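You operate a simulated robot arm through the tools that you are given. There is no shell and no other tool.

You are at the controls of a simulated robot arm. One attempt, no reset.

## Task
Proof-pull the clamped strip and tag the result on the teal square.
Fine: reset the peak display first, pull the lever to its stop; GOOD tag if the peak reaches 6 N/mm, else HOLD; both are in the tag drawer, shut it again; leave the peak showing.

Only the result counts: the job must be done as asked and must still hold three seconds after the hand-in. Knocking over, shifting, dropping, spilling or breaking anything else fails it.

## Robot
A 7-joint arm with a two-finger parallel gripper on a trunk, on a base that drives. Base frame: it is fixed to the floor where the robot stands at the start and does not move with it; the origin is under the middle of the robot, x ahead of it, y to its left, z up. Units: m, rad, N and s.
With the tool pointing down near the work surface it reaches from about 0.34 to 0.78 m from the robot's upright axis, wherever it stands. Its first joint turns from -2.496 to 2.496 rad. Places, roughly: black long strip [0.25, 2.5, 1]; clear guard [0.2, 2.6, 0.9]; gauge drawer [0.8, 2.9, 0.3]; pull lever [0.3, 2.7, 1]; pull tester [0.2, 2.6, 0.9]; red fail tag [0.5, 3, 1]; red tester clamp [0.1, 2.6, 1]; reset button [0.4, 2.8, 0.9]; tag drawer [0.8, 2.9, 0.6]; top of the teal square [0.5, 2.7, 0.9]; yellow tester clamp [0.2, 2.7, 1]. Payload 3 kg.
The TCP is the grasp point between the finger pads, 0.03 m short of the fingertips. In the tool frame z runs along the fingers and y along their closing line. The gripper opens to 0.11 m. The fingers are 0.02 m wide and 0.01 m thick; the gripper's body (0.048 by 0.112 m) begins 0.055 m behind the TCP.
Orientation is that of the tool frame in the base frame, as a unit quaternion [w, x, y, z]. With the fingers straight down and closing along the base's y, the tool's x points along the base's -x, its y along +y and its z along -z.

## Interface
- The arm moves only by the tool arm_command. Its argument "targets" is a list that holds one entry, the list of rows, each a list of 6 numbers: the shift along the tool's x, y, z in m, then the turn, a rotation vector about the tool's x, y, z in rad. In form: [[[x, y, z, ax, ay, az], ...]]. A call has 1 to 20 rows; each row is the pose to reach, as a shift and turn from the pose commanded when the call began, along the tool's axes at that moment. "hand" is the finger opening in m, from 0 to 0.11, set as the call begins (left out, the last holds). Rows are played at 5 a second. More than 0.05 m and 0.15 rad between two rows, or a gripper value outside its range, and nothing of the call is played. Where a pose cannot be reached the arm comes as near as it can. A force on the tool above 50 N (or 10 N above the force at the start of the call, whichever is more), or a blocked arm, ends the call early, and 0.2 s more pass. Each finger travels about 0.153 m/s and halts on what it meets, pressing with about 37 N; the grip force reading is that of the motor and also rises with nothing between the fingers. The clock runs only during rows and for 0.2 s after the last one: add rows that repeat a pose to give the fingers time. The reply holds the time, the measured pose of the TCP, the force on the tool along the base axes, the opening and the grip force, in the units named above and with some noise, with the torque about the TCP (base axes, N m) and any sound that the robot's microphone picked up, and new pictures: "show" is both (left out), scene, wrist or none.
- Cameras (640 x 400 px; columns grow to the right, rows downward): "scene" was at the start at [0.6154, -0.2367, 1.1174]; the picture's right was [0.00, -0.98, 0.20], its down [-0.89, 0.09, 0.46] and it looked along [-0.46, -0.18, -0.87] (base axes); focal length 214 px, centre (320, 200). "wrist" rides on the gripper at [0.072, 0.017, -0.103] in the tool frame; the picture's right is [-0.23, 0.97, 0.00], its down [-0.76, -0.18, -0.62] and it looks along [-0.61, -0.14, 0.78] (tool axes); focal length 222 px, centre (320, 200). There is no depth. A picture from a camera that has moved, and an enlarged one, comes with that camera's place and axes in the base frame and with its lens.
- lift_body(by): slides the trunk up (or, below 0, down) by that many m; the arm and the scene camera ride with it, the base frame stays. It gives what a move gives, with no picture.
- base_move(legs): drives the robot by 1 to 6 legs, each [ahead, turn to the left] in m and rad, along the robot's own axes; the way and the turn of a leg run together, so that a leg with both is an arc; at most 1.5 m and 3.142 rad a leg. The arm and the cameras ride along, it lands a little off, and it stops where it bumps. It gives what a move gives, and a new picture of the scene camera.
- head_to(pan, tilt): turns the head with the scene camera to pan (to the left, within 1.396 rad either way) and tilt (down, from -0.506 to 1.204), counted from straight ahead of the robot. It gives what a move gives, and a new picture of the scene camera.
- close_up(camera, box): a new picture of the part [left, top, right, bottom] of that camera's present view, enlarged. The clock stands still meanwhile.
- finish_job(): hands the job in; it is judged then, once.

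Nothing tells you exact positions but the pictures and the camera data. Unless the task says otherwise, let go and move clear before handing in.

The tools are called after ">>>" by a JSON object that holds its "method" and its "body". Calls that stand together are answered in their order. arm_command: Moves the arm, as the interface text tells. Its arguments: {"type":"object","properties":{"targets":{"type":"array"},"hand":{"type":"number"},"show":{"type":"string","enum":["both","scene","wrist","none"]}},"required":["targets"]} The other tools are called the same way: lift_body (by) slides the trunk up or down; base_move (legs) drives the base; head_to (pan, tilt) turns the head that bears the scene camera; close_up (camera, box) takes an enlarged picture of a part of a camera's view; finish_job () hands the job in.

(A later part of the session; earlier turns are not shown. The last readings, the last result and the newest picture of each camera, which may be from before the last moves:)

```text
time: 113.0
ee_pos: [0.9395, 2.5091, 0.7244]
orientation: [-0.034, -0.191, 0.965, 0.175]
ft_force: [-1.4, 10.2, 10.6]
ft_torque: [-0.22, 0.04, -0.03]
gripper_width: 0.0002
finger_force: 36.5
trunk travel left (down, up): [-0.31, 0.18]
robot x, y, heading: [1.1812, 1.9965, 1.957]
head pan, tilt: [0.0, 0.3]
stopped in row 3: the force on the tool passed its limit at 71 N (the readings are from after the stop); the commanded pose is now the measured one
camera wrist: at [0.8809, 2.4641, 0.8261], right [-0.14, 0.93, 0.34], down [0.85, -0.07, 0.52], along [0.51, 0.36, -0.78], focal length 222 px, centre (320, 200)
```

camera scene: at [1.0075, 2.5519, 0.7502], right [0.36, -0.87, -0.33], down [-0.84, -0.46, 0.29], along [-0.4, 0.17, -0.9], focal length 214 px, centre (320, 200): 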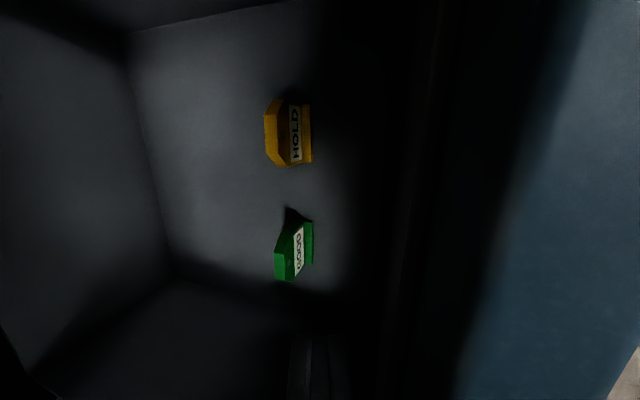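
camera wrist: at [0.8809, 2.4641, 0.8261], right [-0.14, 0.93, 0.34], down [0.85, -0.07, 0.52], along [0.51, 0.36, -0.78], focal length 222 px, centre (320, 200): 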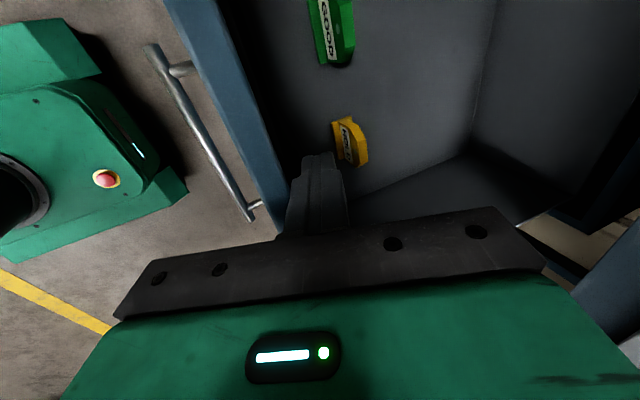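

The drawer is at its own stop now. I lift out, go over the HOLD tag, set the hand vertical and open the fingers.

>>> {"method": "arm_command", "body": {"targets": [[[0, 0.0094, 0.0035, 0, 0, 0], [0, 0.0234, -0.034, 0, 0, 0], [-0.02, 0.045, -0.026, 0.09, 0, 0], [-0.04, 0.07, -0.018, 0.18, 0, 0], [-0.06, 0.09, -0.01, 0.27, 0, 0], [-0.0765, 0.1076, -0.0023, 0.359, 0, 0], [-0.0765, 0.1076, -0.0023, 0.359, 0, 0]]], "hand": 0.05, "show": "both"}}

```text
time: 113.4
ee_pos: [0.9345, 2.5242, 0.7293]
orientation: [-0.033, -0.191, 0.963, 0.187]
ft_force: [-21.4, 22.9, 21.9]
ft_torque: [-0.61, 0.02, -0.7]
gripper_width: 0.0324
finger_force: 0.1
trunk travel left (down, up): [-0.31, 0.18]
robot x, y, heading: [1.1807, 1.9951, 1.954]
head pan, tilt: [0.0, 0.3]
stopped in row 1: the force on the tool passed its limit at 60 N (the readings are from after the stop); the commanded pose is now the measured one
camera scene: at [1.0142, 2.5446, 0.7628], right [0.36, -0.86, -0.37], down [-0.84, -0.47, 0.27], along [-0.4, 0.22, -0.89], focal length 214 px, centre (320, 200)
camera wrist: at [0.8755, 2.4769, 0.8312], right [-0.14, 0.92, 0.36], down [0.85, -0.08, 0.52], along [0.5, 0.38, -0.77], focal length 222 px, centre (320, 200)
```

scene: 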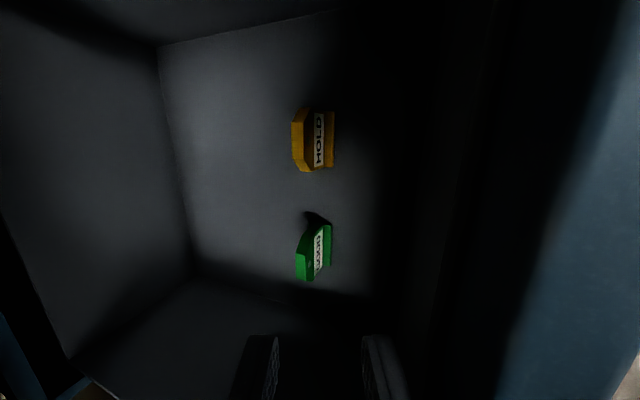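
wrist: 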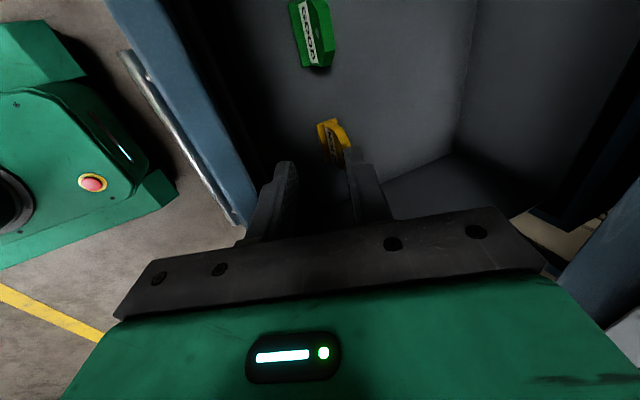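

The fingers pressed on the panel as they opened; harmless, but the call ended. I repeat with the opening kept small until clear.

>>> {"method": "arm_command", "body": {"targets": [[[0, 0.0186, 0.0075, 0, 0, 0], [0, 0.039, -0.0167, 0, 0, 0], [-0.03, 0.0613, -0.0185, 0.12, 0, 0], [-0.055, 0.0799, -0.011, 0.25, 0, 0], [-0.0755, 0.0929, -0.0058, 0.382, 0, 0], [-0.0755, 0.0929, -0.0058, 0.382, 0, 0]]], "hand": 0.03, "show": "both"}}

```text
time: 114.8
ee_pos: [0.9708, 2.6281, 0.7688]
orientation: [0.003, -0.195, 0.981, -0.004]
ft_force: [-0.1, -1.3, -0.6]
ft_torque: [0.01, -0.04, 0.0]
gripper_width: 0.0302
finger_force: 0.1
trunk travel left (down, up): [-0.31, 0.18]
robot x, y, heading: [1.1798, 1.9971, 1.957]
head pan, tilt: [0.0, 0.3]
camera scene: at [1.0463, 2.6615, 0.8024], right [0.38, -0.92, 0.01], down [-0.89, -0.36, 0.29], along [-0.27, -0.12, -0.96], focal length 214 px, centre (320, 200)
camera wrist: at [0.8975, 2.6186, 0.8695], right [-0.16, 0.99, -0.01], down [0.77, 0.13, 0.63], along [0.62, 0.09, -0.78], focal length 222 px, centre (320, 200)
```

scene: 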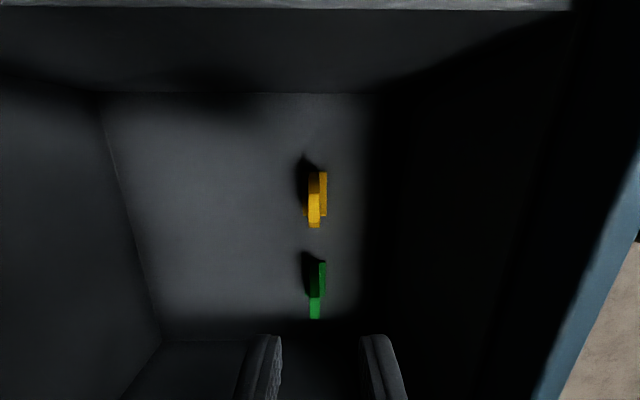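
wrist: 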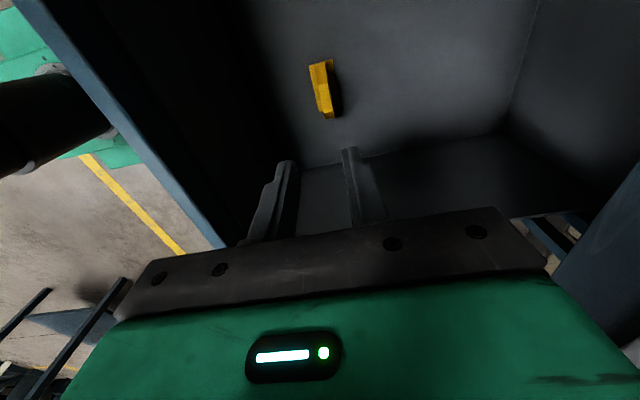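

The HOLD tag is right below, the plate about 8 mm ahead of the hand's middle. I go down with the fingers open 4 cm, staying above the tag's foot.

>>> {"method": "arm_command", "body": {"targets": [[[-0.002, 0.004, 0.045, 0, 0, 0], [-0.003, 0.008, 0.09, 0, 0, 0], [-0.003, 0.008, 0.135, 0, 0, 0], [-0.003, 0.008, 0.175, 0, 0, 0], [-0.003, 0.008, 0.2, 0, 0, 0], [-0.003, 0.008, 0.2, 0, 0, 0]]], "hand": 0.04, "show": "both"}}

```text
time: 116.2
ee_pos: [0.9752, 2.639, 0.5685]
orientation: [0.003, -0.196, 0.981, -0.003]
ft_force: [0.8, 0.1, -0.2]
ft_torque: [0.0, 0.0, 0.03]
gripper_width: 0.0399
finger_force: 0.1
trunk travel left (down, up): [-0.31, 0.18]
robot x, y, heading: [1.1832, 1.997, 1.952]
head pan, tilt: [0.0, 0.3]
camera scene: at [1.0497, 2.6701, 0.6032], right [0.38, -0.92, 0.01], down [-0.89, -0.36, 0.29], along [-0.27, -0.12, -0.96], focal length 214 px, centre (320, 200)
camera wrist: at [0.901, 2.6271, 0.6704], right [-0.16, 0.99, -0.01], down [0.77, 0.13, 0.63], along [0.62, 0.1, -0.78], focal length 222 px, centre (320, 200)
```

scene: 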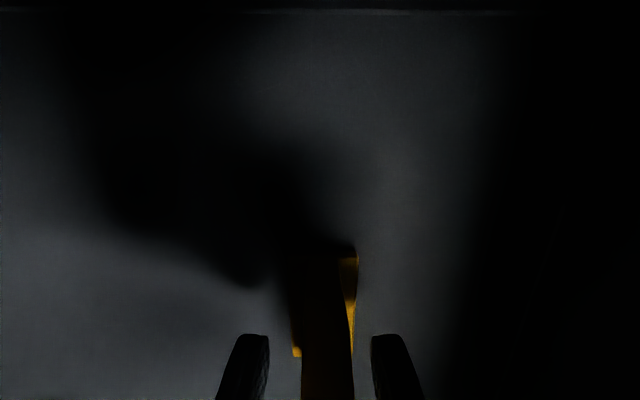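
wrist: 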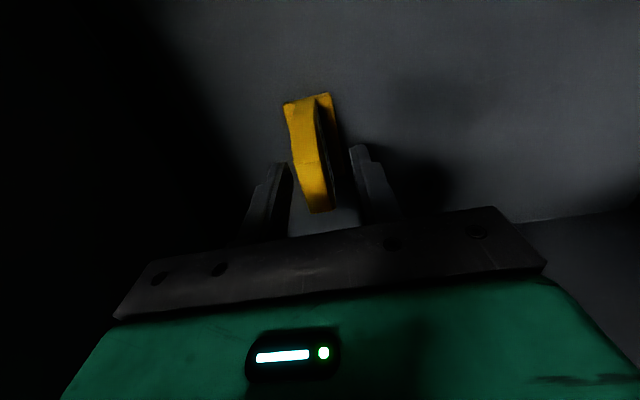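

The plate stands between the fingers. I go down 2 cm more, shift slightly left, and close.

>>> {"method": "arm_command", "body": {"targets": [[[0.007, 0, 0.01, 0, 0, 0], [0.007, 0, 0.02, 0, 0, 0], [0.007, 0, 0.02, 0, 0, 0]]], "hand": 0.04, "show": "none"}}

>>> {"method": "arm_command", "body": {"targets": [[[0, 0, 0, 0, 0, 0], [0, 0, 0, 0, 0, 0], [0, 0, 0, 0, 0, 0]]], "hand": 0, "show": "both"}}

```text
time: 117.0
ee_pos: [0.9687, 2.6318, 0.5483]
orientation: [0.003, -0.195, 0.981, -0.004]
ft_force: [0.8, -0.6, -0.3]
ft_torque: [-0.02, -0.02, -0.04]
gripper_width: 0.0399
finger_force: 0.1
trunk travel left (down, up): [-0.31, 0.18]
robot x, y, heading: [1.1804, 1.9966, 1.954]
head pan, tilt: [0.0, 0.3]
```

```text
time: 117.8
ee_pos: [0.9705, 2.6321, 0.5484]
orientation: [0.003, -0.195, 0.981, -0.005]
ft_force: [-1.2, 1.1, 4.1]
ft_torque: [0.11, 0.05, 0.0]
gripper_width: 0.0133
finger_force: 37.2
trunk travel left (down, up): [-0.31, 0.18]
robot x, y, heading: [1.1813, 1.9945, 1.956]
head pan, tilt: [0.0, 0.3]
camera scene: at [1.0441, 2.6653, 0.5824], right [0.38, -0.92, 0.01], down [-0.89, -0.36, 0.29], along [-0.27, -0.12, -0.96], focal length 214 px, centre (320, 200)
camera wrist: at [0.8954, 2.6223, 0.6496], right [-0.16, 0.99, -0.01], down [0.77, 0.13, 0.63], along [0.62, 0.1, -0.78], focal length 222 px, centre (320, 200)
```

scene: 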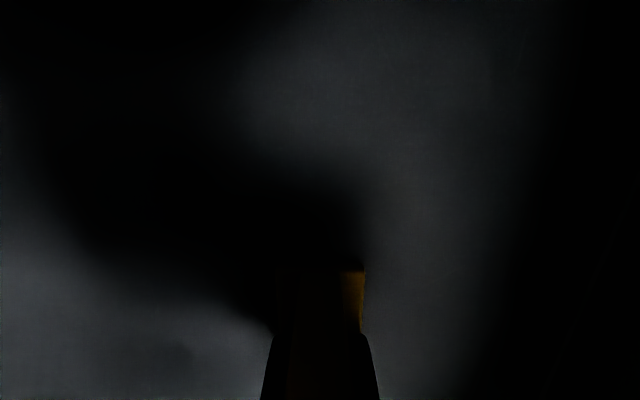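
wrist: 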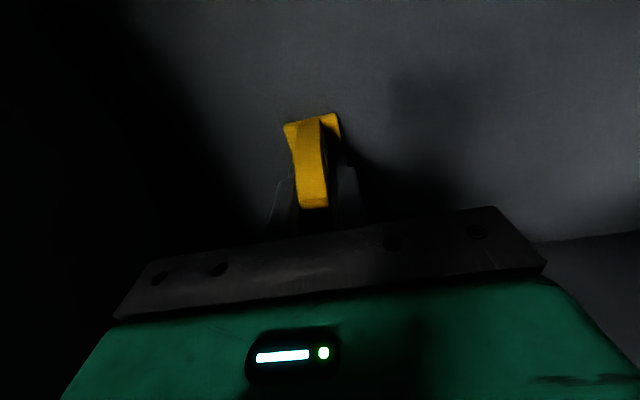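

The tag is gripped (13 mm). I lift it straight up out of the drawer.

>>> {"method": "arm_command", "body": {"targets": [[[0, 0, -0.03, 0, 0, 0], [0, 0, -0.07, 0, 0, 0], [0, 0, -0.115, 0, 0, 0], [0, 0, -0.16, 0, 0, 0], [0, 0, -0.205, 0, 0, 0], [0, 0, -0.25, 0, 0, 0], [0, 0, -0.295, 0, 0, 0], [0, 0, -0.34, 0, 0, 0], [0, 0, -0.385, 0, 0, 0], [0, 0, -0.42, 0, 0, 0], [0, 0, -0.42, 0, 0, 0]]], "hand": 0, "show": "both"}}

```text
time: 120.2
ee_pos: [0.966, 2.6315, 0.9667]
orientation: [0.002, -0.194, 0.981, -0.004]
ft_force: [-0.1, 0.2, 0.2]
ft_torque: [0.02, -0.01, -0.01]
gripper_width: 0.0
finger_force: 37.0
trunk travel left (down, up): [-0.31, 0.18]
robot x, y, heading: [1.178, 1.9966, 1.956]
head pan, tilt: [0.0, 0.3]
camera scene: at [1.041, 2.6642, 1.0025], right [0.38, -0.92, 0.01], down [-0.89, -0.36, 0.29], along [-0.27, -0.12, -0.96], focal length 214 px, centre (320, 200)
camera wrist: at [0.8923, 2.6214, 1.0697], right [-0.16, 0.99, -0.01], down [0.77, 0.13, 0.63], along [0.62, 0.09, -0.78], focal length 222 px, centre (320, 200)
```

scene: 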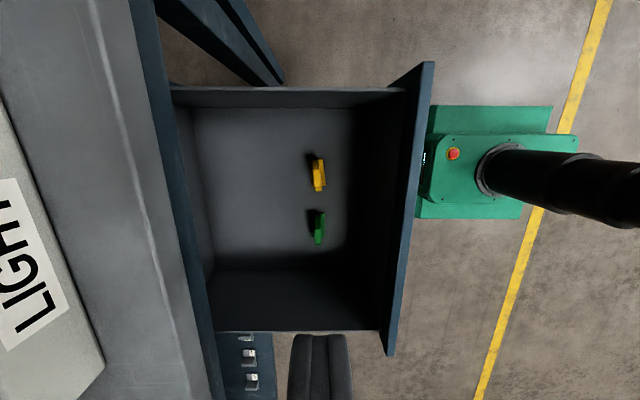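
wrist: 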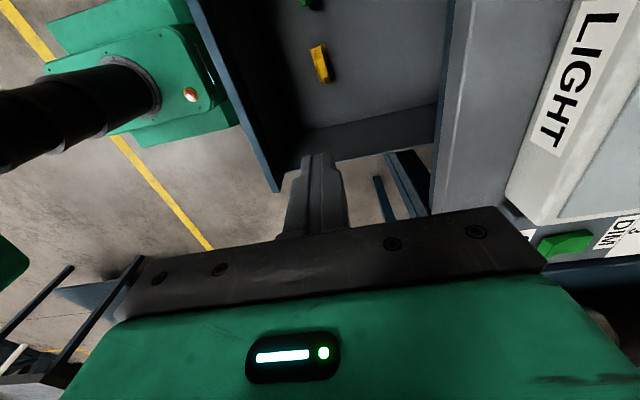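

The tag slipped out of the fingers and still stands in the drawer. I look closely before a second, deeper grasp.

>>> {"method": "close_up", "body": {"camera": "scene", "box": [260, 130, 380, 260]}}

>>> {"method": "close_up", "body": {"camera": "wrist", "box": [260, 0, 380, 110]}}

```text
3.08 times, centred on (320, 195) of scene
camera zoom: at [1.041, 2.6642, 1.0025], right [0.38, -0.92, 0.01], down [-0.89, -0.36, 0.29], along [-0.27, -0.12, -0.96], focal length 660 px, centre (320, 215)
```

zoom: 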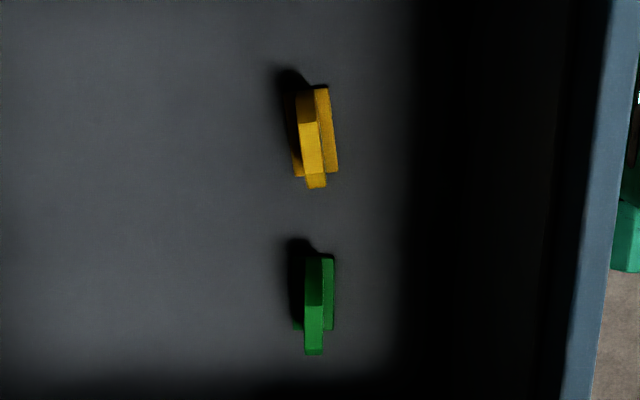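

```text
3.64 times, centred on (320, 55) of wrist
camera zoom: at [0.8923, 2.6214, 1.0697], right [-0.16, 0.99, -0.01], down [0.77, 0.13, 0.63], along [0.62, 0.09, -0.78], focal length 808 px, centre (320, 727)
```

zoom: 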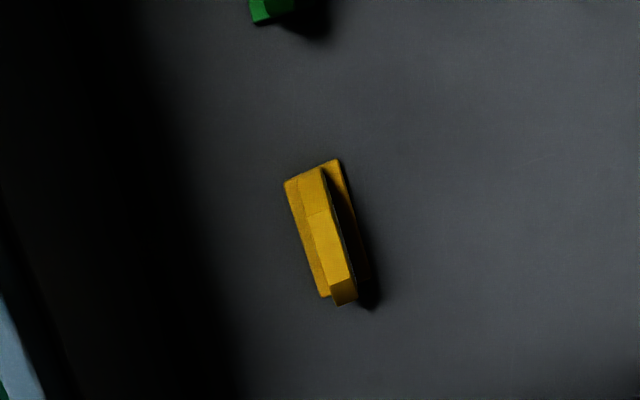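

The tag still stands, turned about 8°, and its top is only at z≈0.535 – my first grip was too shallow. I go down again, aligned to it, and will feel for the foot.

>>> {"method": "arm_command", "body": {"targets": [[[0.004, 0.002, 0.04, 0, 0, -0.07], [0.008, 0.004, 0.085, 0, 0, -0.14], [0.008, 0.004, 0.13, 0, 0, -0.14], [0.008, 0.004, 0.175, 0, 0, -0.14], [0.008, 0.004, 0.22, 0, 0, -0.14], [0.008, 0.004, 0.265, 0, 0, -0.14], [0.008, 0.004, 0.31, 0, 0, -0.14], [0.008, 0.004, 0.35, 0, 0, -0.14], [0.008, 0.004, 0.38, 0, 0, -0.14], [0.008, 0.004, 0.38, 0, 0, -0.14]]], "hand": 0.045, "show": "both"}}

```text
time: 122.4
ee_pos: [0.9587, 2.6328, 0.5885]
orientation: [0.003, -0.263, 0.965, -0.004]
ft_force: [0.2, -0.2, 0.9]
ft_torque: [0.02, -0.02, 0.01]
gripper_width: 0.0452
finger_force: 0.0
trunk travel left (down, up): [-0.31, 0.18]
robot x, y, heading: [1.1813, 1.9987, 1.954]
head pan, tilt: [0.0, 0.3]
camera scene: at [1.0285, 2.6765, 0.623], right [0.51, -0.86, 0.01], down [-0.83, -0.48, 0.29], along [-0.25, -0.16, -0.96], focal length 214 px, centre (320, 200)
camera wrist: at [0.8873, 2.6131, 0.6903], right [-0.3, 0.95, -0.01], down [0.74, 0.24, 0.63], along [0.6, 0.18, -0.78], focal length 222 px, centre (320, 200)
```

scene: 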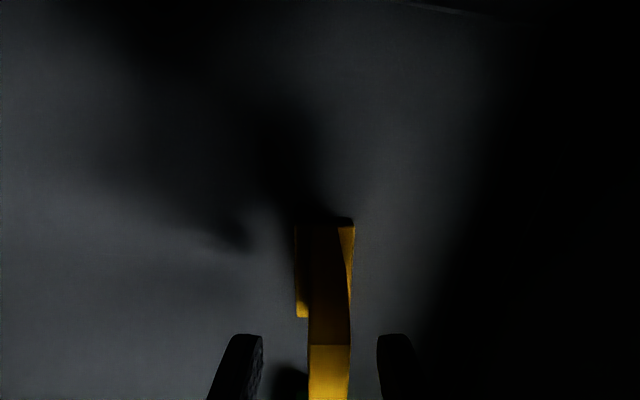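
wrist: 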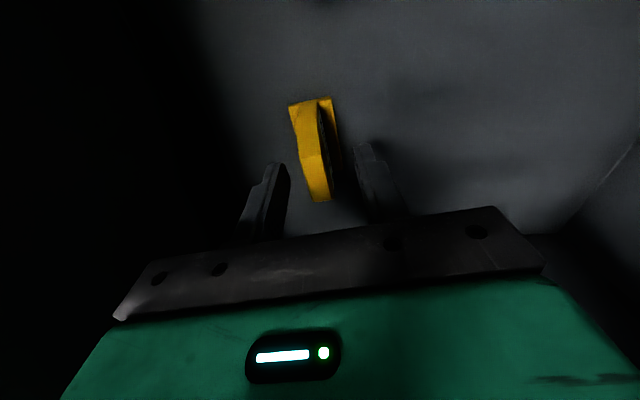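

Aligned with the tag. I go down in small steps and watch for contact with the foot.

>>> {"method": "arm_command", "body": {"targets": [[[0, -0.005, 0.02, 0, 0, 0], [0, -0.005, 0.04, 0, 0, 0], [0, -0.005, 0.05, 0, 0, 0], [0, -0.005, 0.055, 0, 0, 0], [0, -0.005, 0.06, 0, 0, 0]]], "hand": 0.045, "show": "both"}}

```text
time: 123.4
ee_pos: [0.9601, 2.6331, 0.5418]
orientation: [0.001, -0.263, 0.965, 0.003]
ft_force: [-2.4, -0.1, 18.9]
ft_torque: [-0.48, -0.02, 0.03]
gripper_width: 0.0439
finger_force: 0.2
trunk travel left (down, up): [-0.31, 0.18]
robot x, y, heading: [1.1812, 1.9946, 1.956]
head pan, tilt: [0.0, 0.3]
stopped in row 5: the force on the tool passed its limit at 59 N (the readings are from after the stop); the commanded pose is now the measured one
camera scene: at [1.03, 2.676, 0.5754], right [0.51, -0.86, 0.0], down [-0.82, -0.49, 0.29], along [-0.25, -0.15, -0.96], focal length 214 px, centre (320, 200)
camera wrist: at [0.8892, 2.6118, 0.6428], right [-0.3, 0.95, 0.0], down [0.75, 0.23, 0.63], along [0.6, 0.19, -0.78], focal length 222 px, centre (320, 200)
```

scene: 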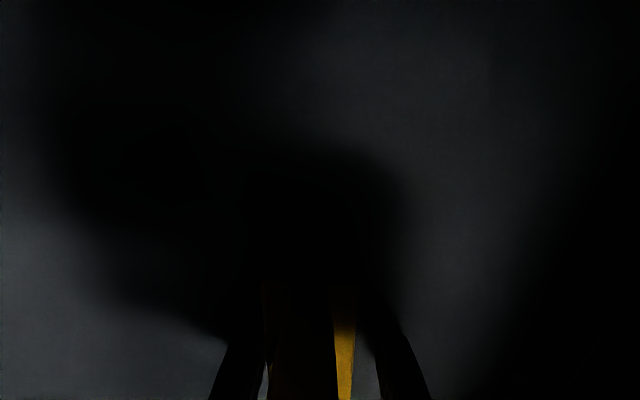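
wrist: 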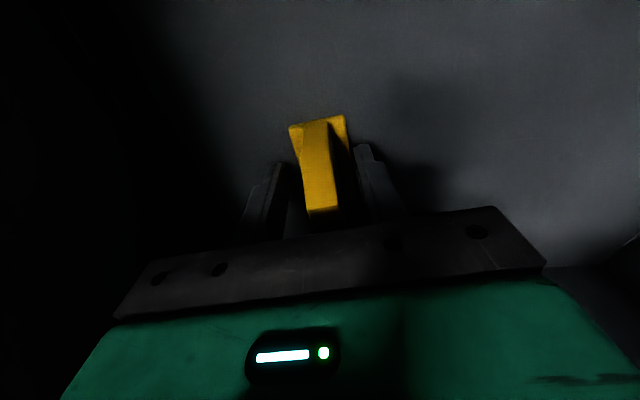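

The robot-side finger now rests on the tag's foot (tips at z≈0.51). I ease up 2 mm, close here, and test with a small lift.

>>> {"method": "arm_command", "body": {"targets": [[[0, 0, -0.001, 0, 0, 0], [0, 0, -0.001, 0, 0, 0], [0, 0, -0.001, 0, 0, 0], [0, 0, -0.001, 0, 0, 0]]], "hand": 0, "show": "wrist"}}

>>> {"method": "arm_command", "body": {"targets": [[[0, 0, -0.005, 0, 0, 0], [0, 0, -0.012, 0, 0, 0], [0, 0, -0.02, 0, 0, 0], [0, 0, -0.03, 0, 0, 0]]], "hand": 0, "show": "wrist"}}

```text
time: 124.4
ee_pos: [0.9615, 2.6318, 0.5406]
orientation: [0.002, -0.263, 0.965, 0.0]
ft_force: [5.3, 2.3, 12.3]
ft_torque: [0.25, -0.02, -0.1]
gripper_width: 0.0327
finger_force: 37.0
trunk travel left (down, up): [-0.31, 0.18]
robot x, y, heading: [1.1804, 1.999, 1.95]
head pan, tilt: [0.0, 0.3]
camera wrist: at [0.8898, 2.6108, 0.6428], right [-0.3, 0.95, 0.0], down [0.74, 0.23, 0.63], along [0.6, 0.19, -0.78], focal length 222 px, centre (320, 200)
```

wrist: 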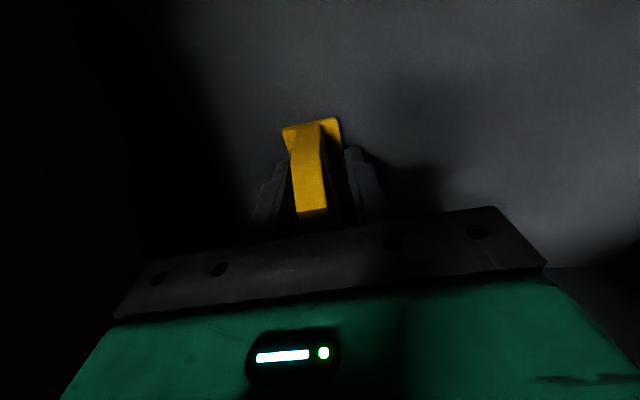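

```text
time: 125.4
ee_pos: [0.959, 2.6327, 0.5677]
orientation: [0.001, -0.262, 0.965, 0.0]
ft_force: [-0.4, 0.9, -0.4]
ft_torque: [-0.01, 0.01, -0.01]
gripper_width: 0.0328
finger_force: 36.7
trunk travel left (down, up): [-0.31, 0.18]
robot x, y, heading: [1.1798, 1.9961, 1.954]
head pan, tilt: [0.0, 0.3]
camera wrist: at [0.8882, 2.6114, 0.6713], right [-0.3, 0.95, 0.0], down [0.74, 0.23, 0.63], along [0.6, 0.19, -0.78], focal length 222 px, centre (320, 200)
```

wrist: 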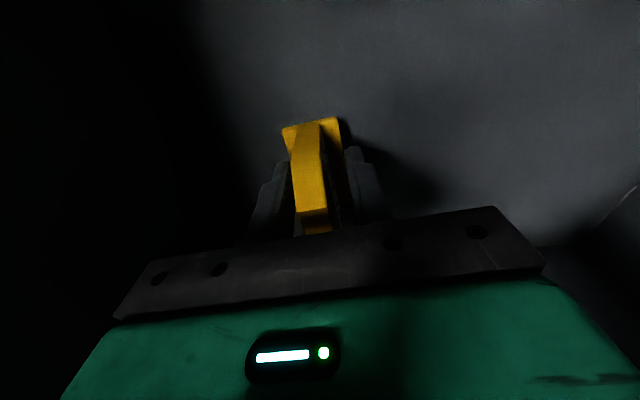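

The grip is now on the tag's foot (33 mm) and the tag rises with the hand. I lift it on smoothly to above the bench.

>>> {"method": "arm_command", "body": {"targets": [[[0, 0, -0.025, 0, 0, 0], [0, 0, -0.055, 0, 0, 0], [0, 0, -0.09, 0, 0, 0], [0, 0, -0.125, 0, 0, 0], [0, 0, -0.16, 0, 0, 0], [0, 0, -0.195, 0, 0, 0], [0, 0, -0.23, 0, 0, 0], [0, 0, -0.265, 0, 0, 0], [0, 0, -0.3, 0, 0, 0], [0, 0, -0.335, 0, 0, 0], [0, 0, -0.37, 0, 0, 0], [0, 0, -0.4, 0, 0, 0], [0, 0, -0.43, 0, 0, 0], [0, 0, -0.43, 0, 0, 0]]], "hand": 0, "show": "both"}}

```text
time: 128.4
ee_pos: [0.9604, 2.6302, 0.9963]
orientation: [0.002, -0.264, 0.964, 0.0]
ft_force: [0.2, -0.5, -0.2]
ft_torque: [0.0, -0.03, 0.0]
gripper_width: 0.0328
finger_force: 36.8
trunk travel left (down, up): [-0.31, 0.18]
robot x, y, heading: [1.1765, 1.9985, 1.948]
head pan, tilt: [0.0, 0.3]
camera scene: at [1.031, 2.6725, 1.0326], right [0.51, -0.86, 0.0], down [-0.82, -0.48, 0.29], along [-0.25, -0.15, -0.96], focal length 214 px, centre (320, 200)
camera wrist: at [0.8901, 2.6086, 1.1001], right [-0.3, 0.95, 0.0], down [0.74, 0.23, 0.63], along [0.6, 0.19, -0.78], focal length 222 px, centre (320, 200)
```

scene: 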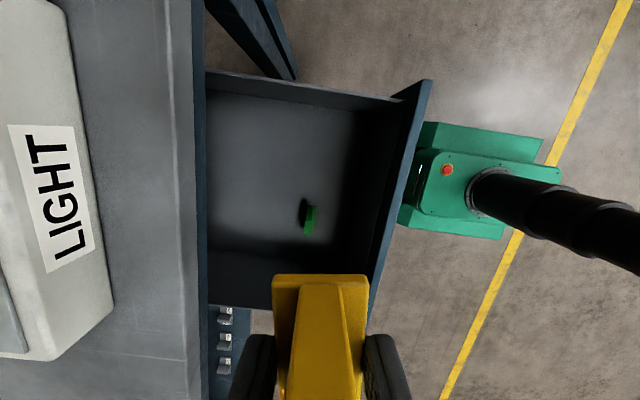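
wrist: 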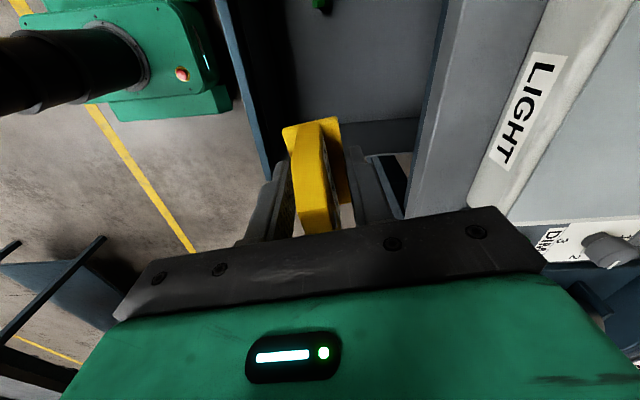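

Tag firmly held by its foot. I turn the hand back to its straight roll and raise the trunk before driving over to the teal square.

>>> {"method": "arm_command", "body": {"targets": [[[0, 0, 0, 0, 0, -0.13], [0, 0, 0, 0, 0, -0.26], [0, 0, 0, 0, 0, -0.39], [0, 0, 0, 0, 0, -0.52], [0, 0, 0, 0, 0, -0.65], [0, 0, 0, 0, 0, -0.78], [0, 0, 0, 0, 0, -0.91], [0, 0, 0, 0, 0, -1.04], [0, 0, 0, 0, 0, -1.17], [0, 0, 0, 0, 0, -1.3], [0, 0, 0, 0, 0, -1.43], [0, 0, 0, 0, 0, -1.43]]], "hand": 0, "show": "none"}}

>>> {"method": "lift_body", "body": {"by": 0.14}}

>>> {"method": "base_move", "body": {"legs": [[0, 1.57], [0.36, 0], [0, -1.57]]}}

```text
time: 131.0
ee_pos: [0.9598, 2.6318, 0.9981]
orientation: [-0.002, 0.831, -0.556, 0.002]
ft_force: [-0.5, 1.4, -1.4]
ft_torque: [0.01, 0.0, 0.01]
gripper_width: 0.0329
finger_force: 36.8
trunk travel left (down, up): [-0.31, 0.18]
robot x, y, heading: [1.1808, 1.9967, 1.953]
head pan, tilt: [0.0, 0.3]
```

```text
time: 132.7
ee_pos: [0.9596, 2.6315, 1.1386]
orientation: [-0.002, 0.831, -0.557, 0.001]
ft_force: [0.2, 0.4, 0.6]
ft_torque: [-0.04, 0.0, 0.01]
gripper_width: 0.0329
finger_force: 37.8
trunk travel left (down, up): [-0.45, 0.04]
robot x, y, heading: [1.1835, 1.9969, 1.952]
head pan, tilt: [0.0, 0.3]
```

```text
time: 142.7
ee_pos: [0.6196, 2.5126, 1.1387]
orientation: [-0.001, 0.826, -0.564, 0.003]
ft_force: [-0.5, 0.0, -1.2]
ft_torque: [-0.02, -0.04, 0.02]
gripper_width: 0.033
finger_force: 36.9
trunk travel left (down, up): [-0.45, 0.04]
robot x, y, heading: [0.8036, 1.8656, 1.939]
head pan, tilt: [0.0, 0.3]
camera scene: at [0.5878, 2.5903, 1.1724], right [0.93, 0.36, 0.0], down [0.35, -0.89, 0.3], along [0.11, -0.28, -0.95], focal length 214 px, centre (320, 200)
```

scene: 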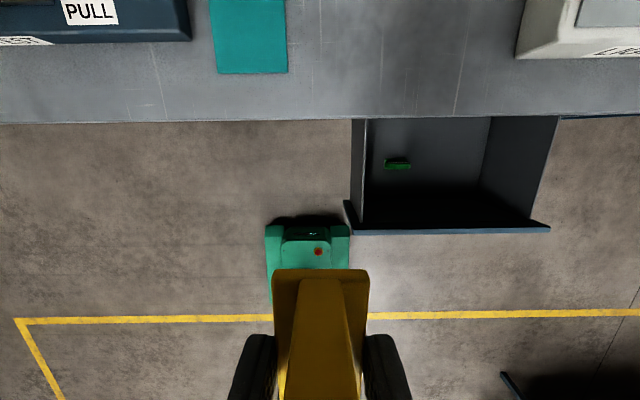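

The tag is over the aisle, teal square ahead-left at about (0.465, 2.67). I drive 13 cm ahead and stay clear of the open drawer.

>>> {"method": "base_move", "body": {"legs": [[0.13, 0.012]]}}

>>> {"method": "close_up", "body": {"camera": "scene", "box": [160, 0, 420, 163]}}

```text
time: 144.0
ee_pos: [0.5626, 2.632, 1.1383]
orientation: [-0.001, 0.83, -0.558, 0.001]
ft_force: [-0.4, -0.2, -1.2]
ft_torque: [0.01, 0.01, -0.01]
gripper_width: 0.033
finger_force: 37.2
trunk travel left (down, up): [-0.45, 0.04]
robot x, y, heading: [0.7583, 1.9823, 1.953]
head pan, tilt: [0.0, 0.3]
camera scene: at [0.5304, 2.7101, 1.1727], right [0.93, 0.38, 0.0], down [0.36, -0.89, 0.3], along [0.11, -0.28, -0.95], focal length 214 px, centre (320, 200)
```

scene: 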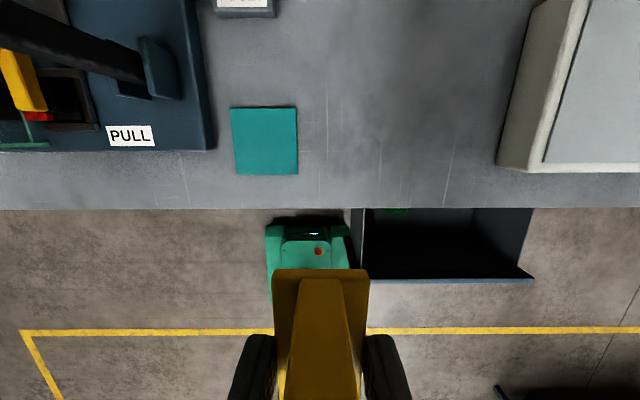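

```text
2.45 times, centred on (290, 82) of scene
camera zoom: at [0.5304, 2.7101, 1.1727], right [0.93, 0.38, 0.0], down [0.36, -0.89, 0.3], along [0.11, -0.28, -0.95], focal length 526 px, centre (394, 491)
```

zoom: 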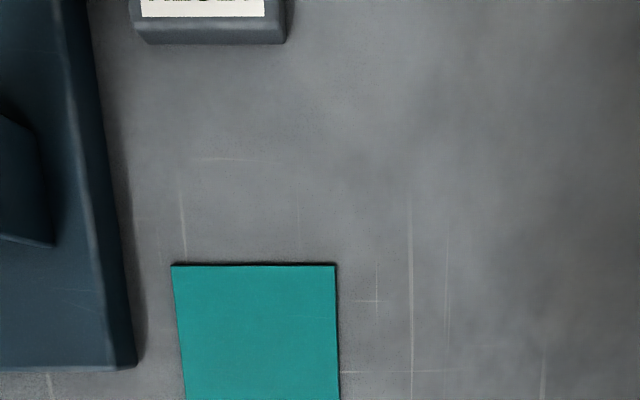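

The teal square's centre is at about (0.464, 2.671). I move over it and descend to just above.

>>> {"method": "arm_command", "body": {"targets": [[[-0.025, 0.027, 0, 0, 0, 0], [-0.05, 0.054, 0, 0, 0, 0], [-0.0693, 0.0766, 0, 0, 0, 0], [-0.0693, 0.0766, 0.04, 0, 0, 0], [-0.0693, 0.0766, 0.08, 0, 0, 0], [-0.0693, 0.0766, 0.12, 0, 0, 0], [-0.0693, 0.0766, 0.16, 0, 0, 0], [-0.0693, 0.0766, 0.19, 0, 0, 0], [-0.0693, 0.0766, 0.205, 0, 0, 0], [-0.0693, 0.0766, 0.205, 0, 0, 0]]], "hand": 0, "show": "both"}}

```text
time: 146.2
ee_pos: [0.4673, 2.6683, 0.9347]
orientation: [-0.001, 0.83, -0.558, 0.001]
ft_force: [0.2, 0.1, -0.3]
ft_torque: [0.02, 0.04, 0.03]
gripper_width: 0.0328
finger_force: 36.8
trunk travel left (down, up): [-0.45, 0.04]
robot x, y, heading: [0.7553, 1.9846, 1.955]
head pan, tilt: [0.0, 0.3]
camera scene: at [0.434, 2.7466, 0.9698], right [0.93, 0.38, 0.0], down [0.36, -0.89, 0.3], along [0.11, -0.28, -0.95], focal length 214 px, centre (320, 200)
camera wrist: at [0.4774, 2.5969, 1.0381], right [-0.99, -0.16, 0.0], down [-0.12, 0.77, 0.62], along [-0.09, 0.61, -0.78], focal length 222 px, centre (320, 200)
```

scene: 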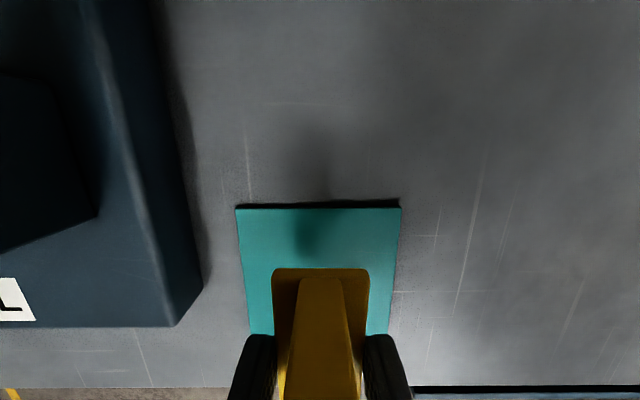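
wrist: 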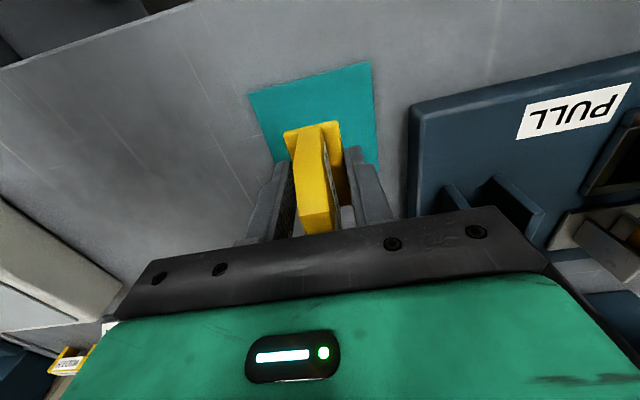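

Centred over the square. I lower in small steps to feel the contact.

>>> {"method": "arm_command", "body": {"targets": [[[0, 0, 0.015, 0, 0, 0], [0, 0, 0.025, 0, 0, 0], [0, 0, 0.031, 0, 0, 0], [0, 0, 0.031, 0, 0, 0]]], "hand": 0, "show": "scene"}}

```text
time: 147.2
ee_pos: [0.4659, 2.6685, 0.9035]
orientation: [-0.001, 0.83, -0.558, 0.002]
ft_force: [-0.3, 0.2, 0.4]
ft_torque: [0.01, 0.02, -0.03]
gripper_width: 0.0327
finger_force: 37.3
trunk travel left (down, up): [-0.45, 0.04]
robot x, y, heading: [0.7526, 1.9871, 1.95]
head pan, tilt: [0.0, 0.3]
camera scene: at [0.4346, 2.7454, 0.9377], right [0.93, 0.38, 0.0], down [0.36, -0.89, 0.3], along [0.11, -0.27, -0.95], focal length 214 px, centre (320, 200)
```

scene: 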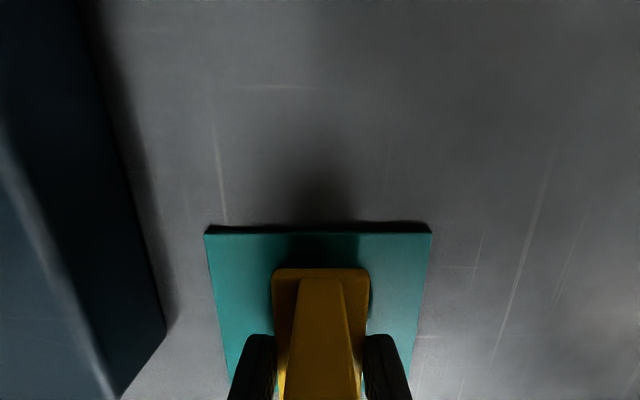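

>>> {"method": "arm_command", "body": {"targets": [[[0, 0, 0.003, 0, 0, 0], [0, 0, 0.006, 0, 0, 0], [0, 0, 0.006, 0, 0, 0]]], "hand": 0, "show": "scene"}}

```text
time: 148.0
ee_pos: [0.4682, 2.6688, 0.8952]
orientation: [0.0, 0.83, -0.558, 0.002]
ft_force: [0.2, 1.0, 0.4]
ft_torque: [-0.02, 0.01, 0.04]
gripper_width: 0.0327
finger_force: 36.9
trunk travel left (down, up): [-0.45, 0.04]
robot x, y, heading: [0.7507, 1.9837, 1.949]
head pan, tilt: [0.0, 0.3]
camera scene: at [0.4355, 2.7456, 0.9307], right [0.93, 0.38, 0.0], down [0.36, -0.89, 0.3], along [0.11, -0.27, -0.95], focal length 214 px, centre (320, 200)
```

scene: 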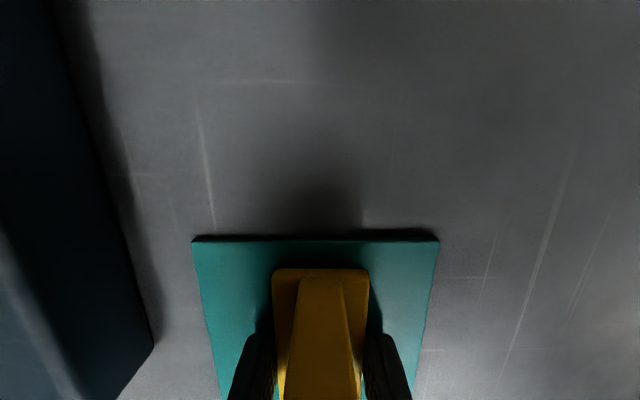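

No contact yet; still a gap in the shadow. I go on in 3 mm steps.

>>> {"method": "arm_command", "body": {"targets": [[[0, 0, 0.002, 0, 0, 0], [0, 0, 0.004, 0, 0, 0], [0, 0, 0.004, 0, 0, 0]]], "hand": 0, "show": "none"}}

>>> {"method": "arm_command", "body": {"targets": [[[0, 0, 0.002, 0, 0, 0], [0, 0, 0.003, 0, 0, 0], [0, 0, 0.003, 0, 0, 0]]], "hand": 0, "show": "scene"}}

```text
time: 148.8
ee_pos: [0.4674, 2.6685, 0.8953]
orientation: [-0.002, 0.829, -0.559, 0.001]
ft_force: [-3.5, 2.8, 22.3]
ft_torque: [-0.2, 0.47, -0.06]
gripper_width: 0.0331
finger_force: 37.4
trunk travel left (down, up): [-0.45, 0.04]
robot x, y, heading: [0.7523, 1.9884, 1.954]
head pan, tilt: [0.0, 0.3]
```

```text
time: 149.5
ee_pos: [0.4665, 2.6691, 0.8934]
orientation: [-0.004, 0.83, -0.558, -0.002]
ft_force: [4.1, -9.3, 14.6]
ft_torque: [-0.53, 0.12, 0.3]
gripper_width: 0.0331
finger_force: 36.8
trunk travel left (down, up): [-0.45, 0.04]
robot x, y, heading: [0.7519, 1.9859, 1.957]
head pan, tilt: [0.0, 0.3]
stopped in row 3: the force on the tool passed its limit at 51 N (the readings are from after the stop); the commanded pose is now the measured one
camera scene: at [0.4351, 2.7462, 0.9298], right [0.93, 0.38, 0.0], down [0.36, -0.89, 0.29], along [0.11, -0.27, -0.96], focal length 214 px, centre (320, 200)
```

scene: 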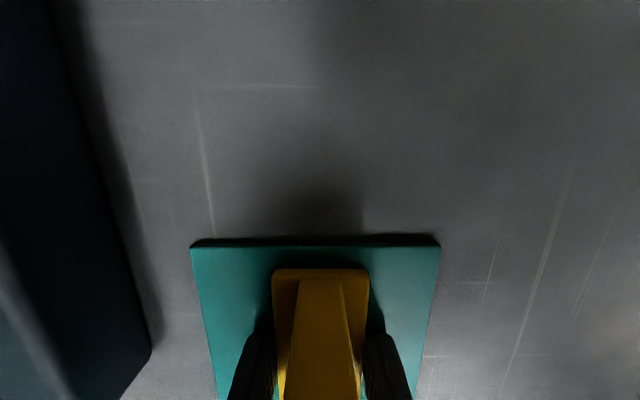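

The tag rests on the square. I open the fingers and rise straight up.

>>> {"method": "arm_command", "body": {"targets": [[[0, 0, -0.001, 0, 0, 0], [0, 0, -0.001, 0, 0, 0], [0, 0, -0.001, 0, 0, 0]]], "hand": 0.055, "show": "both"}}

>>> {"method": "arm_command", "body": {"targets": [[[0, 0, -0.02, 0, 0, 0], [0, 0, -0.05, 0, 0, 0], [0, 0, -0.09, 0, 0, 0], [0, 0, -0.135, 0, 0, 0], [0, 0, -0.18, 0, 0, 0], [0, 0, -0.225, 0, 0, 0], [0, 0, -0.225, 0, 0, 0]]], "show": "both"}}

```text
time: 150.3
ee_pos: [0.4683, 2.67, 0.8948]
orientation: [-0.003, 0.829, -0.559, -0.002]
ft_force: [7.0, 8.0, 14.2]
ft_torque: [0.01, 0.08, -0.05]
gripper_width: 0.0495
finger_force: 0.0
trunk travel left (down, up): [-0.45, 0.04]
robot x, y, heading: [0.7582, 1.9841, 1.949]
head pan, tilt: [0.0, 0.3]
camera scene: at [0.4354, 2.7472, 0.9298], right [0.93, 0.37, 0.0], down [0.36, -0.89, 0.29], along [0.11, -0.27, -0.96], focal length 214 px, centre (320, 200)
camera wrist: at [0.4789, 2.5969, 0.9965], right [-0.99, -0.15, 0.0], down [-0.12, 0.77, 0.63], along [-0.1, 0.62, -0.78], focal length 222 px, centre (320, 200)
```

scene: 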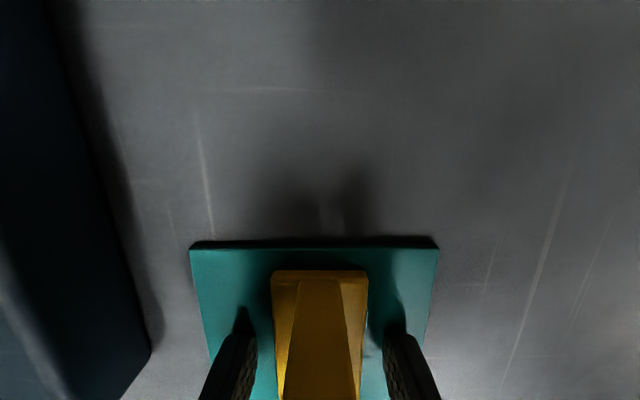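
wrist: 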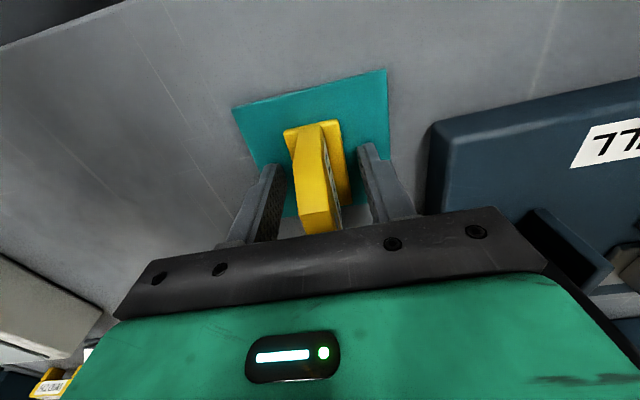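

```text
time: 151.9
ee_pos: [0.4669, 2.67, 1.1201]
orientation: [-0.002, 0.83, -0.558, -0.001]
ft_force: [0.6, 0.2, -0.3]
ft_torque: [0.04, -0.01, -0.01]
gripper_width: 0.0549
finger_force: 0.1
trunk travel left (down, up): [-0.45, 0.04]
robot x, y, heading: [0.7539, 1.9848, 1.954]
head pan, tilt: [0.0, 0.3]
camera scene: at [0.4343, 2.7469, 1.1557], right [0.93, 0.38, 0.0], down [0.36, -0.89, 0.29], along [0.11, -0.27, -0.96], focal length 214 px, centre (320, 200)
camera wrist: at [0.4778, 2.5969, 1.223], right [-0.99, -0.16, 0.0], down [-0.12, 0.77, 0.63], along [-0.1, 0.62, -0.78], focal length 222 px, centre (320, 200)
```

scene: 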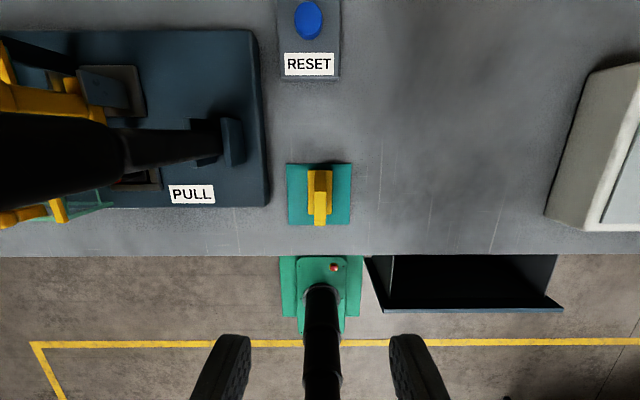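
wrist: 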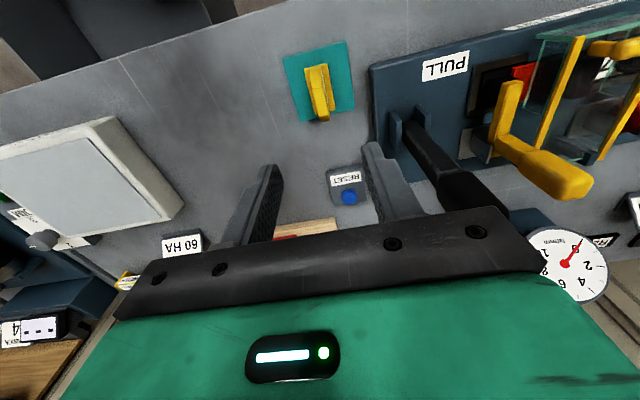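

The HOLD tag stands on the teal square. Now I back away, shift right and come before the open drawer to shut it.

>>> {"method": "base_move", "body": {"legs": [[-0.34, 0], [0, -1.57], [0.37, 0], [0, 1.57]]}}

>>> {"method": "lift_body", "body": {"by": -0.35}}

```text
time: 163.8
ee_pos: [0.9723, 2.5012, 1.1195]
orientation: [-0.003, 0.809, -0.588, -0.001]
ft_force: [-0.4, -0.3, -0.8]
ft_torque: [-0.01, 0.02, -0.05]
gripper_width: 0.0551
finger_force: 0.0
trunk travel left (down, up): [-0.45, 0.04]
robot x, y, heading: [1.2297, 1.809, 1.877]
head pan, tilt: [0.0, 0.3]
camera scene: at [0.9458, 2.5808, 1.1552], right [0.95, 0.31, 0.0], down [0.29, -0.91, 0.29], along [0.09, -0.28, -0.96], focal length 214 px, centre (320, 200)
```

scene: 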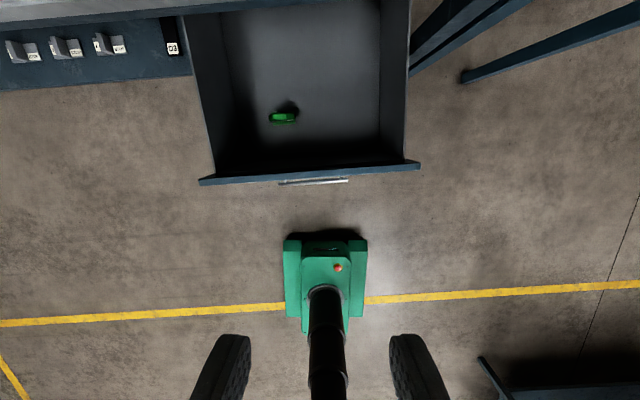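

```text
time: 167.2
ee_pos: [0.9734, 2.5011, 0.7705]
orientation: [-0.003, 0.809, -0.588, 0.0]
ft_force: [0.3, -0.6, 0.9]
ft_torque: [0.02, -0.03, -0.01]
gripper_width: 0.0549
finger_force: 0.0
trunk travel left (down, up): [-0.1, 0.39]
robot x, y, heading: [1.2314, 1.8064, 1.877]
head pan, tilt: [0.0, 0.3]
```

The hand came down just over the panel's top edge (no contact). I raise and pull it back first, then straighten the heading.

>>> {"method": "arm_command", "body": {"targets": [[[0, 0, -0.04, 0, 0, 0], [0, 0, -0.08, 0, 0, 0], [0.04, 0, -0.1, 0, 0, 0], [0.085, 0, -0.1, 0, 0, 0], [0.13, 0, -0.1, 0, 0, 0], [0.17, 0, -0.1, 0, 0, 0], [0.17, 0, -0.1, 0, 0, 0]]], "hand": 0.055, "show": "none"}}

>>> {"method": "base_move", "body": {"legs": [[0, 0.078]]}}

```text
time: 168.8
ee_pos: [1.028, 2.3366, 0.8709]
orientation: [-0.002, 0.809, -0.588, -0.001]
ft_force: [0.2, 0.3, -0.6]
ft_torque: [-0.03, 0.0, 0.0]
gripper_width: 0.0551
finger_force: 0.1
trunk travel left (down, up): [-0.1, 0.39]
robot x, y, heading: [1.2325, 1.8049, 1.879]
head pan, tilt: [0.0, 0.3]
```

```text
time: 169.7
ee_pos: [0.9861, 2.319, 0.8724]
orientation: [-0.003, 0.831, -0.556, -0.002]
ft_force: [0.2, 0.2, 0.1]
ft_torque: [0.0, -0.01, 0.03]
gripper_width: 0.0548
finger_force: 0.0
trunk travel left (down, up): [-0.1, 0.39]
robot x, y, heading: [1.2353, 1.8029, 1.959]
head pan, tilt: [0.0, 0.3]
camera scene: at [0.9542, 2.3953, 0.9079], right [0.92, 0.38, 0.0], down [0.36, -0.88, 0.29], along [0.11, -0.27, -0.96], focal length 214 px, centre (320, 200)
```

scene: 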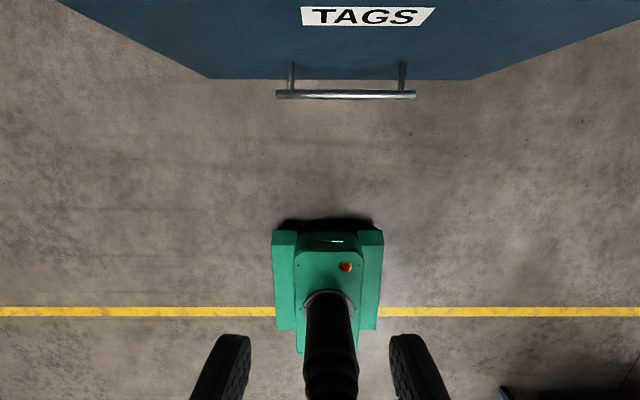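

I roll the hand a quarter turn again and drop the trunk, preparing the same forward-pointing pose as when I opened the drawer.

>>> {"method": "arm_command", "body": {"targets": [[[0, -0.005, 0, 0, 0, 0.14], [0, -0.01, 0, 0, 0, 0.28], [0, -0.015, 0, 0, 0, 0.42], [0, -0.02, 0, 0, 0, 0.56], [0, -0.027, 0, 0, 0, 0.7], [0, -0.027, 0, 0, 0, 0.84], [0, -0.027, 0, 0, 0, 0.98], [0, -0.027, 0, 0, 0, 1.12], [0, -0.027, 0, 0, 0, 1.26], [0, -0.027, 0, 0, 0, 1.4], [0, -0.027, 0, 0, 0, 1.5], [0, -0.027, 0, 0, 0, 1.5708], [0, -0.027, 0, 0, 0, 1.5708]]], "hand": 0, "show": "none"}}

>>> {"method": "lift_body", "body": {"by": -0.09}}

>>> {"method": "arm_command", "body": {"targets": [[[0, 0.01, 0.02, -0.14, 0, 0], [0, 0.015, 0.04, -0.28, 0, 0], [0, 0.02, 0.06, -0.42, 0, 0], [0, 0.03, 0.08, -0.56, 0, 0], [0, 0.035, 0.1, -0.7, 0, 0], [0, 0.04, 0.12, -0.84, 0, 0], [0, 0.045, 0.14, -0.97, 0, 0], [0, 0.05, 0.155, -1.085, 0, 0], [0, 0.05, 0.155, -1.085, 0, 0]]], "hand": 0, "show": "both"}}

```text
time: 172.5
ee_pos: [1.0129, 2.3302, 0.8725]
orientation: [0.001, -0.194, 0.981, 0.002]
ft_force: [-0.8, 0.2, -0.2]
ft_torque: [0.03, 0.04, 0.0]
gripper_width: 0.0
finger_force: 37.2
trunk travel left (down, up): [-0.1, 0.39]
robot x, y, heading: [1.2353, 1.8032, 1.962]
head pan, tilt: [0.0, 0.3]
```

```text
time: 173.8
ee_pos: [1.0125, 2.3294, 0.7834]
orientation: [0.002, -0.195, 0.981, 0.003]
ft_force: [0.4, 0.1, -0.7]
ft_torque: [-0.01, 0.0, 0.02]
gripper_width: 0.0
finger_force: 36.8
trunk travel left (down, up): [-0.01, 0.48]
robot x, y, heading: [1.2312, 1.8023, 1.959]
head pan, tilt: [0.0, 0.3]
```

```text
time: 175.8
ee_pos: [0.9935, 2.3765, 0.6293]
orientation: [-0.1, -0.168, 0.839, 0.509]
ft_force: [0.7, 0.3, -0.4]
ft_torque: [-0.01, -0.02, 0.0]
gripper_width: 0.0003
finger_force: 36.8
trunk travel left (down, up): [-0.01, 0.48]
robot x, y, heading: [1.2351, 1.8039, 1.958]
head pan, tilt: [0.0, 0.3]
camera scene: at [1.0816, 2.3791, 0.6448], right [0.18, -0.42, -0.89], down [-0.78, -0.61, 0.13], along [-0.6, 0.67, -0.44], focal length 214 px, centre (320, 200)
camera wrist: at [0.9594, 2.2724, 0.6913], right [0.04, 0.5, 0.86], down [0.95, -0.3, 0.13], along [0.32, 0.81, -0.48], focal length 222 px, centre (320, 200)
```

scene: 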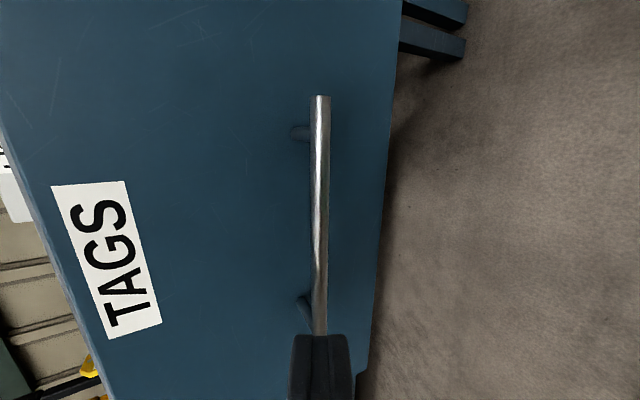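
wrist: 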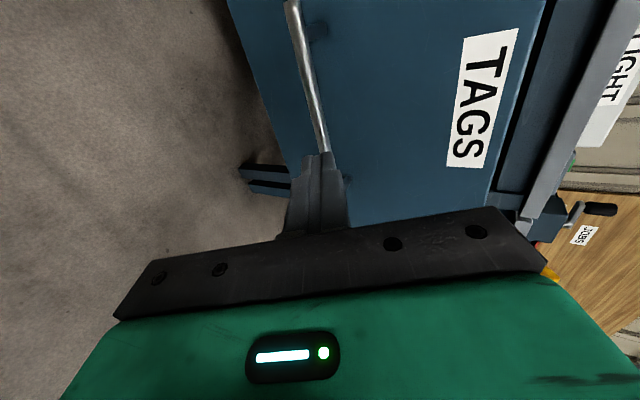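

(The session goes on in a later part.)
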